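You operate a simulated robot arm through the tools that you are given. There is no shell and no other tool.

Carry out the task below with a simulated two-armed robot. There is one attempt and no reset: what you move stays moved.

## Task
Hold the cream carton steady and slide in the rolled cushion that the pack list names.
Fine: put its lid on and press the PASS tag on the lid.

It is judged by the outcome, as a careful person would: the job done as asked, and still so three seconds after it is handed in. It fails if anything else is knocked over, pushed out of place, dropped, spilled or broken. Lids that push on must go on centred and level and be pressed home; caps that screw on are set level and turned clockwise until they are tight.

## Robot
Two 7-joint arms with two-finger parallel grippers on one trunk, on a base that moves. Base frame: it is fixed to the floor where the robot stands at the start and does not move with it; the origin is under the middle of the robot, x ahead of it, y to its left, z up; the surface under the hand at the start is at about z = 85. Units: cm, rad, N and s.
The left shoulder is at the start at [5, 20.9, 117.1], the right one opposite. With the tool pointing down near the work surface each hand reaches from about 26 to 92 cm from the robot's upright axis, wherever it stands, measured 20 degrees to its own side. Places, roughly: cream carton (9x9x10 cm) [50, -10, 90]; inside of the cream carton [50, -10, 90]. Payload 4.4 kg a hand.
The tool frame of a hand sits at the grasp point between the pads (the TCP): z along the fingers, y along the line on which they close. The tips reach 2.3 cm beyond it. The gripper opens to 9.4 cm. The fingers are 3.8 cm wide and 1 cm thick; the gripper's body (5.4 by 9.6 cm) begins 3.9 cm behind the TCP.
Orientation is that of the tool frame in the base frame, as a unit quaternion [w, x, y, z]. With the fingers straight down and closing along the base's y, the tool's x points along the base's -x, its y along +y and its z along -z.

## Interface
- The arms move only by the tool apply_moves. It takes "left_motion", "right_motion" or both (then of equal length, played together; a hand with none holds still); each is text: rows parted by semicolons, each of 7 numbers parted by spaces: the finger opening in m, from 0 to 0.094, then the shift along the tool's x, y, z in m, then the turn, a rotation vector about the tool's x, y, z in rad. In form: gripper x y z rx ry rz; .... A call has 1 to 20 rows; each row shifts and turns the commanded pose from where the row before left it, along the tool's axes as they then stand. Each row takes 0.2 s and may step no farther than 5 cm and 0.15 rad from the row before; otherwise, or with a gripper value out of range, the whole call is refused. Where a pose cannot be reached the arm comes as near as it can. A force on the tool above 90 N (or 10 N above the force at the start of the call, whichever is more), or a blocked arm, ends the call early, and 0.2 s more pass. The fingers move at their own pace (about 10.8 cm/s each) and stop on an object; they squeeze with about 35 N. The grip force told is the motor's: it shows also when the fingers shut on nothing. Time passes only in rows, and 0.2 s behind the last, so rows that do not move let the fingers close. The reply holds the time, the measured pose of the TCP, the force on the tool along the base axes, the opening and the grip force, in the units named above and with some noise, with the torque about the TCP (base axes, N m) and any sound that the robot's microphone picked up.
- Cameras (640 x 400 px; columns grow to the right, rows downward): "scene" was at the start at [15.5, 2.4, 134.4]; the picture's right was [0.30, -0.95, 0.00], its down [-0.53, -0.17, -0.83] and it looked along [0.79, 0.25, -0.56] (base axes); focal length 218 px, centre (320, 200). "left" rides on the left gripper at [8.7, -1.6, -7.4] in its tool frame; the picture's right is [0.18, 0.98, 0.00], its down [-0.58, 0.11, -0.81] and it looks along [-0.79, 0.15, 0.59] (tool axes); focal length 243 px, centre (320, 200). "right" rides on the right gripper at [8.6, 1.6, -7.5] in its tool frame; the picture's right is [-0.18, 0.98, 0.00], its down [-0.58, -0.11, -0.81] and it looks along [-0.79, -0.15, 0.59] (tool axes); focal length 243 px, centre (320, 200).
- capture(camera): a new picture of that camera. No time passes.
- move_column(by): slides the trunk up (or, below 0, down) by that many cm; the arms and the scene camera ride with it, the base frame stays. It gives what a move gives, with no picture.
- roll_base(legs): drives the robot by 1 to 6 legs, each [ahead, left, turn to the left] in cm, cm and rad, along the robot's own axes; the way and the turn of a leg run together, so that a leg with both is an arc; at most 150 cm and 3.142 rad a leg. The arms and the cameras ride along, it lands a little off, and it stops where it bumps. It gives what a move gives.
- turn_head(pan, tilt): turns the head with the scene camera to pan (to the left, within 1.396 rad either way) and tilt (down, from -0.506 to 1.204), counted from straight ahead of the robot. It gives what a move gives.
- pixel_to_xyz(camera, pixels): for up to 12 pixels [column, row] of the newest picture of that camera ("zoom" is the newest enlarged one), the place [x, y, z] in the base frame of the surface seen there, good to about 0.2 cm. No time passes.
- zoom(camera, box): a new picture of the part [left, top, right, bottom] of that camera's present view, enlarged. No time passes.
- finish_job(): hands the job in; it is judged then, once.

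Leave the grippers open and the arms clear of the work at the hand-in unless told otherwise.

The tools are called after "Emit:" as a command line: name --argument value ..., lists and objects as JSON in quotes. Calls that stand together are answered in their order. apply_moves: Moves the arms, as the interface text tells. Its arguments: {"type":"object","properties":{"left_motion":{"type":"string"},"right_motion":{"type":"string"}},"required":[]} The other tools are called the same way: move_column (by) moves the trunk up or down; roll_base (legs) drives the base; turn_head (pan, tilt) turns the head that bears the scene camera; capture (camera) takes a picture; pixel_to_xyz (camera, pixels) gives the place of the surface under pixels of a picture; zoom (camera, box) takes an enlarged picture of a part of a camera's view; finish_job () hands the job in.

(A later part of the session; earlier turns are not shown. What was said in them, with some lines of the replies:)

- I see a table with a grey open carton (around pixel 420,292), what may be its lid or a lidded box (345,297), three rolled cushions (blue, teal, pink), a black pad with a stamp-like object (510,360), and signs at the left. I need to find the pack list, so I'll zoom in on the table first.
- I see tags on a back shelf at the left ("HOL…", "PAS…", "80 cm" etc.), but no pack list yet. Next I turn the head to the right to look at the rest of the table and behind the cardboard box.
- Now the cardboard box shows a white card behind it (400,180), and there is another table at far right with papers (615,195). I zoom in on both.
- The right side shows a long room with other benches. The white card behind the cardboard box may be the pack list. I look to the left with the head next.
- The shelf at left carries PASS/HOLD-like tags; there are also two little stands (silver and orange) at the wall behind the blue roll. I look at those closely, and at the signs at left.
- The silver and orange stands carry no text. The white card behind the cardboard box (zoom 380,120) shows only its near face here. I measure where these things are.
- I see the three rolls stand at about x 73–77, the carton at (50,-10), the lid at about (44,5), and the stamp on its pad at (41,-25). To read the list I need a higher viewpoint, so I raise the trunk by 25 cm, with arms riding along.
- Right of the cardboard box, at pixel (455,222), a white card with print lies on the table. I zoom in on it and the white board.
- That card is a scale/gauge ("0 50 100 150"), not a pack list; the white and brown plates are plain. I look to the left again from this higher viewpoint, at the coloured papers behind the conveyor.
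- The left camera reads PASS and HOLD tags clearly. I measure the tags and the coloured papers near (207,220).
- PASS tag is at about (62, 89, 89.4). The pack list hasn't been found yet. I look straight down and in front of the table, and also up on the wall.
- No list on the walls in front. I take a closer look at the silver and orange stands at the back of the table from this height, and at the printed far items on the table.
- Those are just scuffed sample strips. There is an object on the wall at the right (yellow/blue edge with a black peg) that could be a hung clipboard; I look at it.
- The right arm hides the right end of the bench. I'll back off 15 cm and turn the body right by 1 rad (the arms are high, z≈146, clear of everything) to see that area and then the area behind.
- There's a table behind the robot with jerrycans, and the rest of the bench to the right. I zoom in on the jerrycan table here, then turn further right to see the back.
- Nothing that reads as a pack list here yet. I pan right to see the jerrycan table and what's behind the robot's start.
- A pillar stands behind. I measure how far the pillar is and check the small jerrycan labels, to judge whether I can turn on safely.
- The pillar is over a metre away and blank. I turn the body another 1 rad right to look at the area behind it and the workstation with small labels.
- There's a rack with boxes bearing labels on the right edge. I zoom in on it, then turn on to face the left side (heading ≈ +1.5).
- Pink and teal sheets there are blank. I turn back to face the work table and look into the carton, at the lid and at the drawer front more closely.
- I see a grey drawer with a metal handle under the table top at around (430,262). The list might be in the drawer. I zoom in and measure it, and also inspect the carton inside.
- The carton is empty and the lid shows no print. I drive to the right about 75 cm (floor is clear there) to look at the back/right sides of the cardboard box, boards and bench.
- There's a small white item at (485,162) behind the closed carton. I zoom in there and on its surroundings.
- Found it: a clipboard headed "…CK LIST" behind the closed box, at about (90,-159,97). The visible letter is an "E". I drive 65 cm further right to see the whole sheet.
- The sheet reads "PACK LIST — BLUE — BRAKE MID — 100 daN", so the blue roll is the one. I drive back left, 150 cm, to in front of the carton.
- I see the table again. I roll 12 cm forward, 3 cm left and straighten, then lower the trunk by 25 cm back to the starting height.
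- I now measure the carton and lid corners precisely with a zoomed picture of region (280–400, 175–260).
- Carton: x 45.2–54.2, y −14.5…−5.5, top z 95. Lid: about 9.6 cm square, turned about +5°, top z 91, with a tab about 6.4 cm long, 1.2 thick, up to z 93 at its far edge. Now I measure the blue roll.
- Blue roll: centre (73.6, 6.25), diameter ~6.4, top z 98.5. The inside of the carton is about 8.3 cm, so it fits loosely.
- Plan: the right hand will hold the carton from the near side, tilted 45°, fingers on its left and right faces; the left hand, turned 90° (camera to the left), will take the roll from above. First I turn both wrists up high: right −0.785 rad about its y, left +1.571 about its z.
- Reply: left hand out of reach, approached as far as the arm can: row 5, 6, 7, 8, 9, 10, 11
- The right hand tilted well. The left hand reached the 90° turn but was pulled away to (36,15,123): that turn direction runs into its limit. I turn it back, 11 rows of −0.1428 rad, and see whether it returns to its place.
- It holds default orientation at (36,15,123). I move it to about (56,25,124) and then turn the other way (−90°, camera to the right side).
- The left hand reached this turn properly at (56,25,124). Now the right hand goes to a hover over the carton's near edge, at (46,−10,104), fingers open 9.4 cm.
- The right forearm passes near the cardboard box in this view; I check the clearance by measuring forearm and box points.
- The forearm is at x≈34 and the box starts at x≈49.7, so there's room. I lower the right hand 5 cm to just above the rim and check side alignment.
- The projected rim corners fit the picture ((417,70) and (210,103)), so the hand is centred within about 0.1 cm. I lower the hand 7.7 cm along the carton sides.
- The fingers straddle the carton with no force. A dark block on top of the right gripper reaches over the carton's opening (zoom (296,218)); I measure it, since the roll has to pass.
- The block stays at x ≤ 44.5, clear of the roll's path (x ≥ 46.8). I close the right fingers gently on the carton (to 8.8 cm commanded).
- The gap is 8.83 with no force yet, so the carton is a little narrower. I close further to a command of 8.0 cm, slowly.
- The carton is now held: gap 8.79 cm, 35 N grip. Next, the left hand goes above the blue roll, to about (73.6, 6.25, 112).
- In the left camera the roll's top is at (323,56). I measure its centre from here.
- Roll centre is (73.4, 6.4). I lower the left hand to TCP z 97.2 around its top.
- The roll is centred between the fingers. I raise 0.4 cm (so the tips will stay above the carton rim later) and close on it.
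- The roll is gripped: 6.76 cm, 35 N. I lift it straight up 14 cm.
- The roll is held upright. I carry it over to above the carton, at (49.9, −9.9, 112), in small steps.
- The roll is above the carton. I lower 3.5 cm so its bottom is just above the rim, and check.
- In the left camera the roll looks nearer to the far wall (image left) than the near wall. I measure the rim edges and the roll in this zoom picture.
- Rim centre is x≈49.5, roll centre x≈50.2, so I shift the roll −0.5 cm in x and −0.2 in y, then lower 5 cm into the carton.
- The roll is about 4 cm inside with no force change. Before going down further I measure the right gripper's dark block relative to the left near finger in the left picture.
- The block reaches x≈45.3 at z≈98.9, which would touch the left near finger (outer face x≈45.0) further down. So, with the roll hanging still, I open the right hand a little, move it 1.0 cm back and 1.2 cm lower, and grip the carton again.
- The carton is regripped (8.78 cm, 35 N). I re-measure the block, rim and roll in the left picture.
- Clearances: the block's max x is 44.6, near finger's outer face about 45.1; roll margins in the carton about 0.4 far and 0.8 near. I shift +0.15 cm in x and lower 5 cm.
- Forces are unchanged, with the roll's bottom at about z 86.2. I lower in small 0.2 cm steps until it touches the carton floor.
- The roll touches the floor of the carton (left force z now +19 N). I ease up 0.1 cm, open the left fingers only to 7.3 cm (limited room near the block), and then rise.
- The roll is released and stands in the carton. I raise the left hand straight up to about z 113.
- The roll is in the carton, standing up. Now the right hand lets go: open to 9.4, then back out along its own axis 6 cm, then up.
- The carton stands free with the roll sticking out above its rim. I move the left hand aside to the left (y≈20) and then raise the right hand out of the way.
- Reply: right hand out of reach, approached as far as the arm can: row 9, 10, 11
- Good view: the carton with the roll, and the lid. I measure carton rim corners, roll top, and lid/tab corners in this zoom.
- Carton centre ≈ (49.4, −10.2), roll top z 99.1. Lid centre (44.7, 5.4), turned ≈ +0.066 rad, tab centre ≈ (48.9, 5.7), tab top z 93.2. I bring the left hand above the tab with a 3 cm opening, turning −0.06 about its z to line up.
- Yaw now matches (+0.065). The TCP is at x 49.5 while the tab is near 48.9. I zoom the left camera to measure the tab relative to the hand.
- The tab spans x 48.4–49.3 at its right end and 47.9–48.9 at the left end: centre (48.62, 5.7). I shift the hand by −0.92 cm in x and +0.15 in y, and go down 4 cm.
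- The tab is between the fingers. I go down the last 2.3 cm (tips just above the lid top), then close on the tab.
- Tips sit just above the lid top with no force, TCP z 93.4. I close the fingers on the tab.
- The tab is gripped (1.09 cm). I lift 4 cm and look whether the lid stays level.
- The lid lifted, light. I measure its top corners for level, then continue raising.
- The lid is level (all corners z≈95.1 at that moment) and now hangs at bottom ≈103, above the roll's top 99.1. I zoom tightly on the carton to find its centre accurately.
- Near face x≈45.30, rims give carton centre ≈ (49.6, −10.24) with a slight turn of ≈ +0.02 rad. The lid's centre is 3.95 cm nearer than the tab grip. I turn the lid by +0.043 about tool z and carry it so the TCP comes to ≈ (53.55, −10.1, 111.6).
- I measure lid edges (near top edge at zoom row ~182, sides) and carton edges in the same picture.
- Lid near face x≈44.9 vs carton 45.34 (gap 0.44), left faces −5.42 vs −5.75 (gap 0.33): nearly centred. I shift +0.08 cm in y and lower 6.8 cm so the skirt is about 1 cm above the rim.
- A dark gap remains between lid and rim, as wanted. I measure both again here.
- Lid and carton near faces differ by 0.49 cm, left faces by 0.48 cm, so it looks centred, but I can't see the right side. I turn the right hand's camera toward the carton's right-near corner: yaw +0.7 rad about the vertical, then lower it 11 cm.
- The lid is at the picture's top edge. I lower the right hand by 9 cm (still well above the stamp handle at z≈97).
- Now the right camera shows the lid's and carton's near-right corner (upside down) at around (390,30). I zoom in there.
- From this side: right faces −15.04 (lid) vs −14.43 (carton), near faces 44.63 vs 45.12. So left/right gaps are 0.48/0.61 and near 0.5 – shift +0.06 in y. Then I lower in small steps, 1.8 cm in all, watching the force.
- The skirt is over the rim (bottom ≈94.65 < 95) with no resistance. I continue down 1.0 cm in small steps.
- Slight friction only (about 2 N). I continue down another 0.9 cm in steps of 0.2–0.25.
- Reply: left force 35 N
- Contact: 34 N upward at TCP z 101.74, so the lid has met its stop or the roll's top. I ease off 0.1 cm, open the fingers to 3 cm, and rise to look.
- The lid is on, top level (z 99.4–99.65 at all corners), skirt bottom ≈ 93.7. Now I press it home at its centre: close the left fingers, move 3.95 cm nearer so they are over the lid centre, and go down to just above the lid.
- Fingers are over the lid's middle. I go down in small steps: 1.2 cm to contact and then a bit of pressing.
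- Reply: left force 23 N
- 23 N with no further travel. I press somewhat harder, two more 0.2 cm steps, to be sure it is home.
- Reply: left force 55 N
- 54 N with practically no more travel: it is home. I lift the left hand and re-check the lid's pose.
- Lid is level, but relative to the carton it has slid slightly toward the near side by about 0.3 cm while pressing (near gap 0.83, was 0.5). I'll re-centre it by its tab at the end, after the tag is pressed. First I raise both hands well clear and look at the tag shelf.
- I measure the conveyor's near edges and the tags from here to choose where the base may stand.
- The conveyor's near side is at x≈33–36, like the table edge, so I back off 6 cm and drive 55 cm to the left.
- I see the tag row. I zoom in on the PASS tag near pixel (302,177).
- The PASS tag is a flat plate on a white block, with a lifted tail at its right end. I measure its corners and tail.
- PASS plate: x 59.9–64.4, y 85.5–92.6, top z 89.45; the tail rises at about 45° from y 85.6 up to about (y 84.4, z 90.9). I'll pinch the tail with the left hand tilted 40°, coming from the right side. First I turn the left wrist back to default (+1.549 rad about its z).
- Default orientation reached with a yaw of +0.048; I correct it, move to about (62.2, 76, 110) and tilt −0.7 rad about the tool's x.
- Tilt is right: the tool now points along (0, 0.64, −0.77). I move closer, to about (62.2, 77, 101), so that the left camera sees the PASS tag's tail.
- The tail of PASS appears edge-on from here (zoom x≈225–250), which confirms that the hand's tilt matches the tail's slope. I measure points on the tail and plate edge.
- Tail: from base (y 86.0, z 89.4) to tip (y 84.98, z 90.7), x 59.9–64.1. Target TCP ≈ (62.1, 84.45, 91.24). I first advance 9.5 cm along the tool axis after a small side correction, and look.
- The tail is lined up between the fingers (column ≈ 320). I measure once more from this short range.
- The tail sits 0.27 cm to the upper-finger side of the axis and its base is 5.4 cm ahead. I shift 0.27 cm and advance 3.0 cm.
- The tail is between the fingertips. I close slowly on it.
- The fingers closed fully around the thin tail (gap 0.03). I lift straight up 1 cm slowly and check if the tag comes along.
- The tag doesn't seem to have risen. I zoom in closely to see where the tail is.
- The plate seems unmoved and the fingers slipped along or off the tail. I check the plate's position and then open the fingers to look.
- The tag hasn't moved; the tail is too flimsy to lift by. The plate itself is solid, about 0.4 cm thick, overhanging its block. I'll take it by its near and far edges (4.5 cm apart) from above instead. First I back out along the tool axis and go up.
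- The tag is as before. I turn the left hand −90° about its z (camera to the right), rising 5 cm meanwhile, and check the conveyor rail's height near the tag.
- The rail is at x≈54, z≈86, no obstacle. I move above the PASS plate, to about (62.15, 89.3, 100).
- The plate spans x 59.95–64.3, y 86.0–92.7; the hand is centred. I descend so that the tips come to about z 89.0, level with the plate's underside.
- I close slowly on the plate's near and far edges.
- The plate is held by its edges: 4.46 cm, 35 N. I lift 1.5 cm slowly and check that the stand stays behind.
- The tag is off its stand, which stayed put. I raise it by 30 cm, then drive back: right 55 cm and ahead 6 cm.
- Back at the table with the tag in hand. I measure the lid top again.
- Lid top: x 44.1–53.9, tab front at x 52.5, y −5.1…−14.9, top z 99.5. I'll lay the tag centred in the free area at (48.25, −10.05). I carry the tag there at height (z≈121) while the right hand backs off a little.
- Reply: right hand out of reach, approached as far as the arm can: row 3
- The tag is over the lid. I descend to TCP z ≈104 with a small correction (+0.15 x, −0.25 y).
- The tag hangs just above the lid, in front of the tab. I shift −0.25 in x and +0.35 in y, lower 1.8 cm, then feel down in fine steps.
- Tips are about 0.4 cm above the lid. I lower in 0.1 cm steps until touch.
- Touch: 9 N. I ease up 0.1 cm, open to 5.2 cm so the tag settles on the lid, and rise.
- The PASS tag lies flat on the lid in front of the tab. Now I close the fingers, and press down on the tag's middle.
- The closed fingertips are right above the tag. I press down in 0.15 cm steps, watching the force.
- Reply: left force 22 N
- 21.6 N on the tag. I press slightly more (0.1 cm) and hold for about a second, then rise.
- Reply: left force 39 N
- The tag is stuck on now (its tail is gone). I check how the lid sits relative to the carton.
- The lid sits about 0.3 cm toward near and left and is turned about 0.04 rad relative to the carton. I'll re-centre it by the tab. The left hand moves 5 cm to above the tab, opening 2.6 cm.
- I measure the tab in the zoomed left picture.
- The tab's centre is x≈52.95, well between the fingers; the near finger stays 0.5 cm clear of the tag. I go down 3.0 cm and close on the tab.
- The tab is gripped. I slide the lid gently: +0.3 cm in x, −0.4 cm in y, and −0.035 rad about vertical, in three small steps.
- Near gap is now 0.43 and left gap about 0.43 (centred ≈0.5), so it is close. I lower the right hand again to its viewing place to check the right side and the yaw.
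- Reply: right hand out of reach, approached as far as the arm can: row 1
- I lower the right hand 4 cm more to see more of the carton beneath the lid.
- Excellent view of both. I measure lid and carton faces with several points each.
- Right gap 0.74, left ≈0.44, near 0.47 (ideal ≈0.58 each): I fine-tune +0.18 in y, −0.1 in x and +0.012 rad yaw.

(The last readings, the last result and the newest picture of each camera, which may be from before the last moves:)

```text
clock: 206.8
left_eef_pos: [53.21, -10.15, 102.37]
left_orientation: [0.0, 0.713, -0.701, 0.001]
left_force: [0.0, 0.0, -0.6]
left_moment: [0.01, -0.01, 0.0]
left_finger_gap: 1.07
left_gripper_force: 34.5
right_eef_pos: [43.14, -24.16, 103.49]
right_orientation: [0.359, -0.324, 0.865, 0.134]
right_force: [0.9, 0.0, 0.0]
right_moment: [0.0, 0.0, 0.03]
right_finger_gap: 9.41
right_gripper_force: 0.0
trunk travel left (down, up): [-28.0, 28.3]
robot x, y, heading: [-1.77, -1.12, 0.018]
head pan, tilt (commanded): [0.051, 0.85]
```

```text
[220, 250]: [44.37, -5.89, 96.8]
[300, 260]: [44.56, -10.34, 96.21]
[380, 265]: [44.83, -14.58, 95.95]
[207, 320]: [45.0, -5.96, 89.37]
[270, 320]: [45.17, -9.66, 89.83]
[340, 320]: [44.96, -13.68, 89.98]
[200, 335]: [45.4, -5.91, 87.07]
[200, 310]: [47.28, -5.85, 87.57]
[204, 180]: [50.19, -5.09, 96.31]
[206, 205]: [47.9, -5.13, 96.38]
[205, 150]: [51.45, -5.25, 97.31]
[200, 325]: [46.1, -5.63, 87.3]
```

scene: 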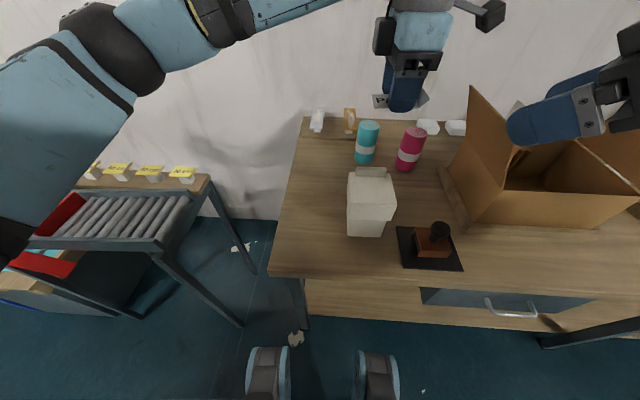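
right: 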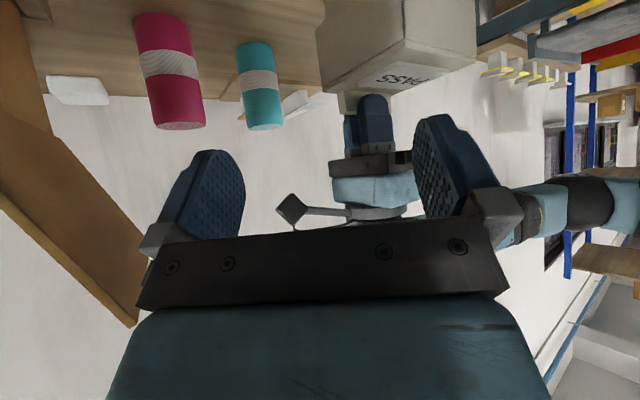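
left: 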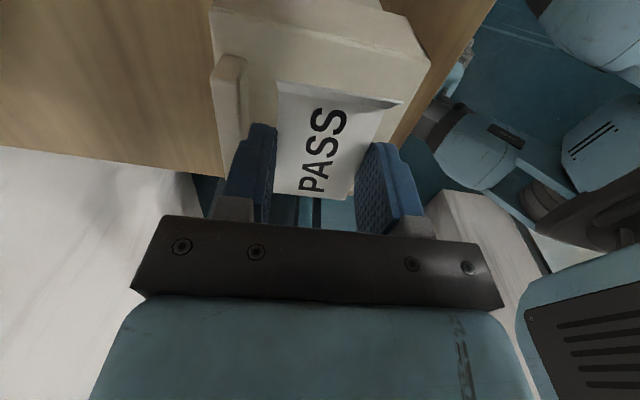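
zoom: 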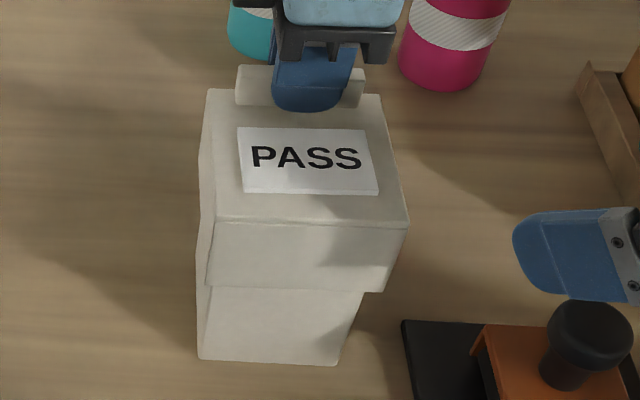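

Now right 0.67, left 0.64, near ≈0.5: centred. I push very lightly down through the tab (0.1 cm), relax, open the fingers to 2.4 cm and rise straight up.

Emit:
apply_moves --left_motion "0.006 0 0 0.0015 0 0 0; 0.006 0 0 0 0 0 0; 0.006 0 0 -0.0015 0 0 0; 0.012 0 0 0 0 0 0; 0.017 0 0 0 0 0 0; 0.024 0 0 0 0 0 0; 0.024 0 0 0 0 0 0; 0.024 0 0 -0.01 0 0 0; 0.024 0 0 -0.03 0 0 0; 0.024 0 0 -0.04 0 0 0; 0.024 0 0 -0.04 0 0 0; 0.024 0 0 0 0 0 0"

Emit:
zoom --camera "scene" --box '[346, 150, 406, 245]'

Emit:
pixel_to_xyz --camera "zoom" --pixels '[[220, 250], [300, 260], [380, 265], [207, 320], [270, 320], [340, 320], [217, 215], [400, 218], [375, 100], [212, 96], [204, 180], [200, 320]]'

Emit:
zoom --camera "right" --box '[290, 0, 480, 130]'

Emit:
pixel_to_xyz --camera "zoom" --pixels '[[160, 260], [220, 230], [280, 180], [340, 130], [430, 120], [500, 150], [580, 180], [160, 100], [250, 70], [300, 50], [450, 20], [550, 60]]'

```text
clock: 209.4
left_eef_pos: [53.32, -10.05, 114.38]
left_orientation: [0.0, 0.714, -0.701, -0.001]
left_force: [0.2, 1.4, 1.0]
left_moment: [-0.01, 0.03, 0.02]
left_finger_gap: 2.42
left_gripper_force: 0.1
right_eef_pos: [43.12, -24.06, 103.48]
right_orientation: [0.36, -0.324, 0.865, 0.134]
right_force: [-0.1, 0.1, 0.3]
right_moment: [-0.02, -0.01, 0.03]
right_finger_gap: 9.39
right_gripper_force: 0.1
trunk travel left (down, up): [-28.0, 28.3]
robot x, y, heading: [-1.77, -1.61, 0.02]
head pan, tilt (commanded): [0.051, 0.85]
```

```text
4.21 times, centred on (376, 198) of scene
```

zoom: 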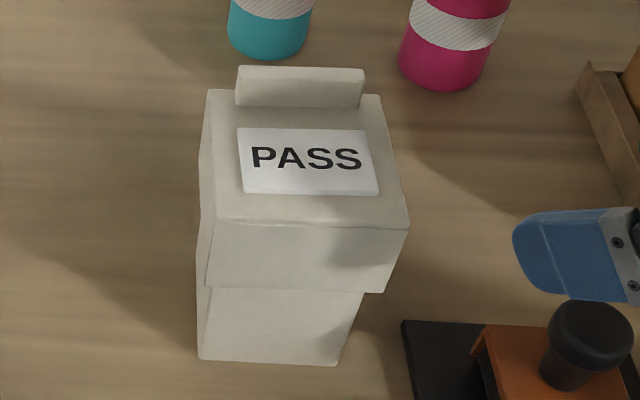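

```text
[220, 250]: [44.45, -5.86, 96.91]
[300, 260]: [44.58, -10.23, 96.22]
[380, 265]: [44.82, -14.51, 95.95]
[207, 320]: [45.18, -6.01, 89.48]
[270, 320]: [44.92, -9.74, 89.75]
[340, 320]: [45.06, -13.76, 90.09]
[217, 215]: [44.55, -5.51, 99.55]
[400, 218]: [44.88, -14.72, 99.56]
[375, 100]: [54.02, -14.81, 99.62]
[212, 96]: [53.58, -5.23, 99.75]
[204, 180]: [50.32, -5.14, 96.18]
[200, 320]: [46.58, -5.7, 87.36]
```

```text
3.08 times, centred on (385, 65) of right
```

zoom: 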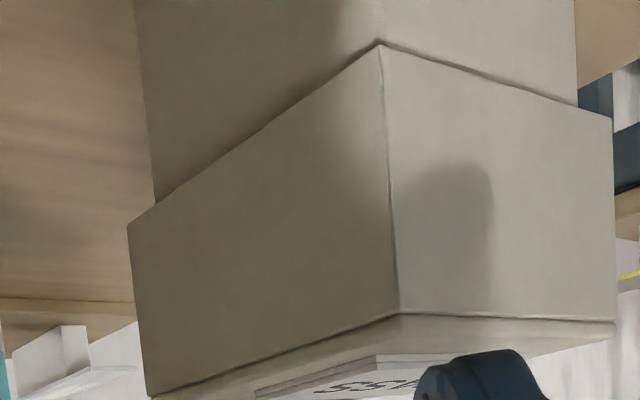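

```text
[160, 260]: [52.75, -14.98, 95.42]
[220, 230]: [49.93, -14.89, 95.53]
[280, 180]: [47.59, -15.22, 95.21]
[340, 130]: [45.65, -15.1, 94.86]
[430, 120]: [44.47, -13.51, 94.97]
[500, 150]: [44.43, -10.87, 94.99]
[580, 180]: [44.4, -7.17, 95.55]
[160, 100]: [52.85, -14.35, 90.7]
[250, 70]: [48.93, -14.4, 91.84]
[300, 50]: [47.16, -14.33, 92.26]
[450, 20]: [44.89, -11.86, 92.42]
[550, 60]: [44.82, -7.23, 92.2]
```

The lid is level (99.55–99.75 all round), centred, with the PASS tag flat on it. I now raise both hands, open the left gripper fully, and move them clear of the work.

Emit:
apply_moves --left_motion "0.05 0 0 -0.03 0 0 0; 0.094 0 0 -0.03 0 0 0; 0.094 0 0 -0.03 0 0 0; 0.094 -0.045 0 0 0 0 0; 0.094 -0.045 0 0 0 0 0; 0.094 -0.045 0 0 0 0 0; 0.094 -0.045 0 0 0 0 0; 0.094 -0.045 0 0 0 0 0; 0.094 -0.045 0 0 0 0 0; 0.094 -0.045 0 0 0 0 0; 0.094 0 0 0 0 0 0" --right_motion "0.094 -0.0265 0 -0.0265 0 0 0; 0.094 -0.0265 0 -0.0265 0 0 0; 0.094 -0.0265 0 -0.0265 0 0 0; 0.094 -0.0265 0 -0.0265 0 0 0; 0.094 -0.0265 0 -0.0265 0 0 0; 0.094 0 0 0 0 0 0; 0.094 0 0 0 0 0 0; 0.094 0 0 0 0 0 0; 0.094 0 0 0 0 0 0; 0.094 0 0 0 0 0 0; 0.094 0 0 0 0 0 0"

Emit:
capture --camera "scene"

Emit:
zoom --camera "scene" --box '[280, 100, 480, 280]'

```text
clock: 211.8
left_eef_pos: [52.79, 21.26, 123.42]
left_orientation: [-0.001, 0.713, -0.701, 0.001]
left_force: [0.5, -0.3, 0.4]
left_moment: [0.01, 0.0, -0.01]
left_finger_gap: 9.41
left_gripper_force: 0.1
right_eef_pos: [43.26, -24.15, 122.22]
right_orientation: [0.359, -0.324, 0.865, 0.134]
right_force: [-0.2, 0.5, 0.0]
right_moment: [0.01, 0.02, 0.01]
right_finger_gap: 9.4
right_gripper_force: 0.0
trunk travel left (down, up): [-28.0, 28.3]
robot x, y, heading: [-1.75, -1.2, 0.018]
head pan, tilt (commanded): [0.051, 0.85]
```

```text
taken
```

scene: 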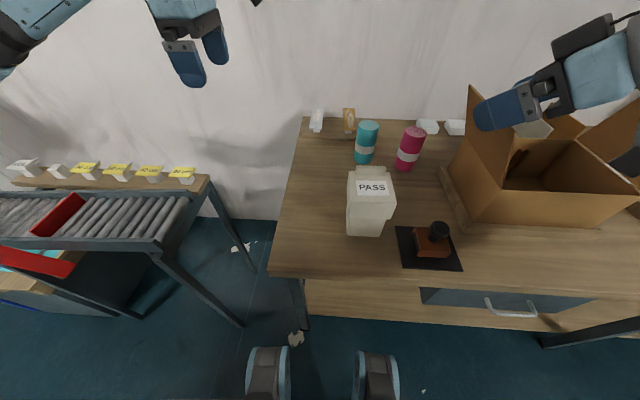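

```text
2.22 times, centred on (380, 190) of scene
```

zoom: 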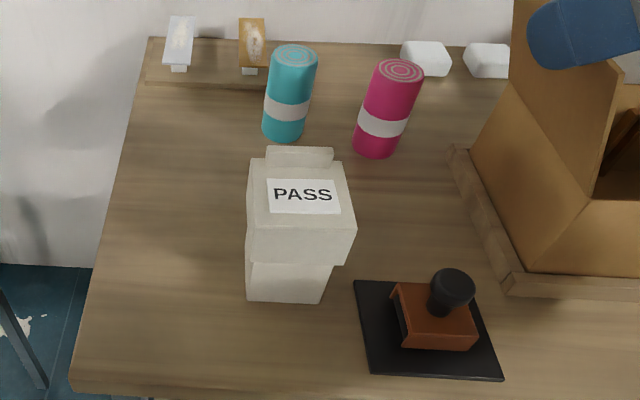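

The carton stands with its lid on and the PASS tag on top. The other rolls, the stamp, the box and the tag shelf are all in place, and both hands are open and clear. I hand the job in.

Emit:
finish_job

```text
The job is handed in.
```

I read the pack list on the clipboard behind the closed box. It named **BLUE**, so the blue roll went in. The job is handed in; no score came back.

- **Cushion:** the right hand gripped the carton while the left hand slid the blue roll in until it rested on the bottom. The roll stands taller than the carton, so the lid sits over its top.
- **Lid:** it was pressed at the centre with about 54 N and went no further. It had drifted about 0.3 cm off centre, so I slid it back by its tab. My last measurements had it level and centred within about 0.1–0.2 cm.
- **PASS tag:** I first tried lifting it by its tail, but the fingers slipped off. I took it by its edges instead, laid it flat on the lid in front of the tab and pressed it with about 39 N. The tail was gone afterwards, so I take it to be stuck on.

The carton ended up about 0.3 cm from where it started. In the last picture nothing else looked knocked over or moved. Both grippers are open and the arms are clear of the carton.
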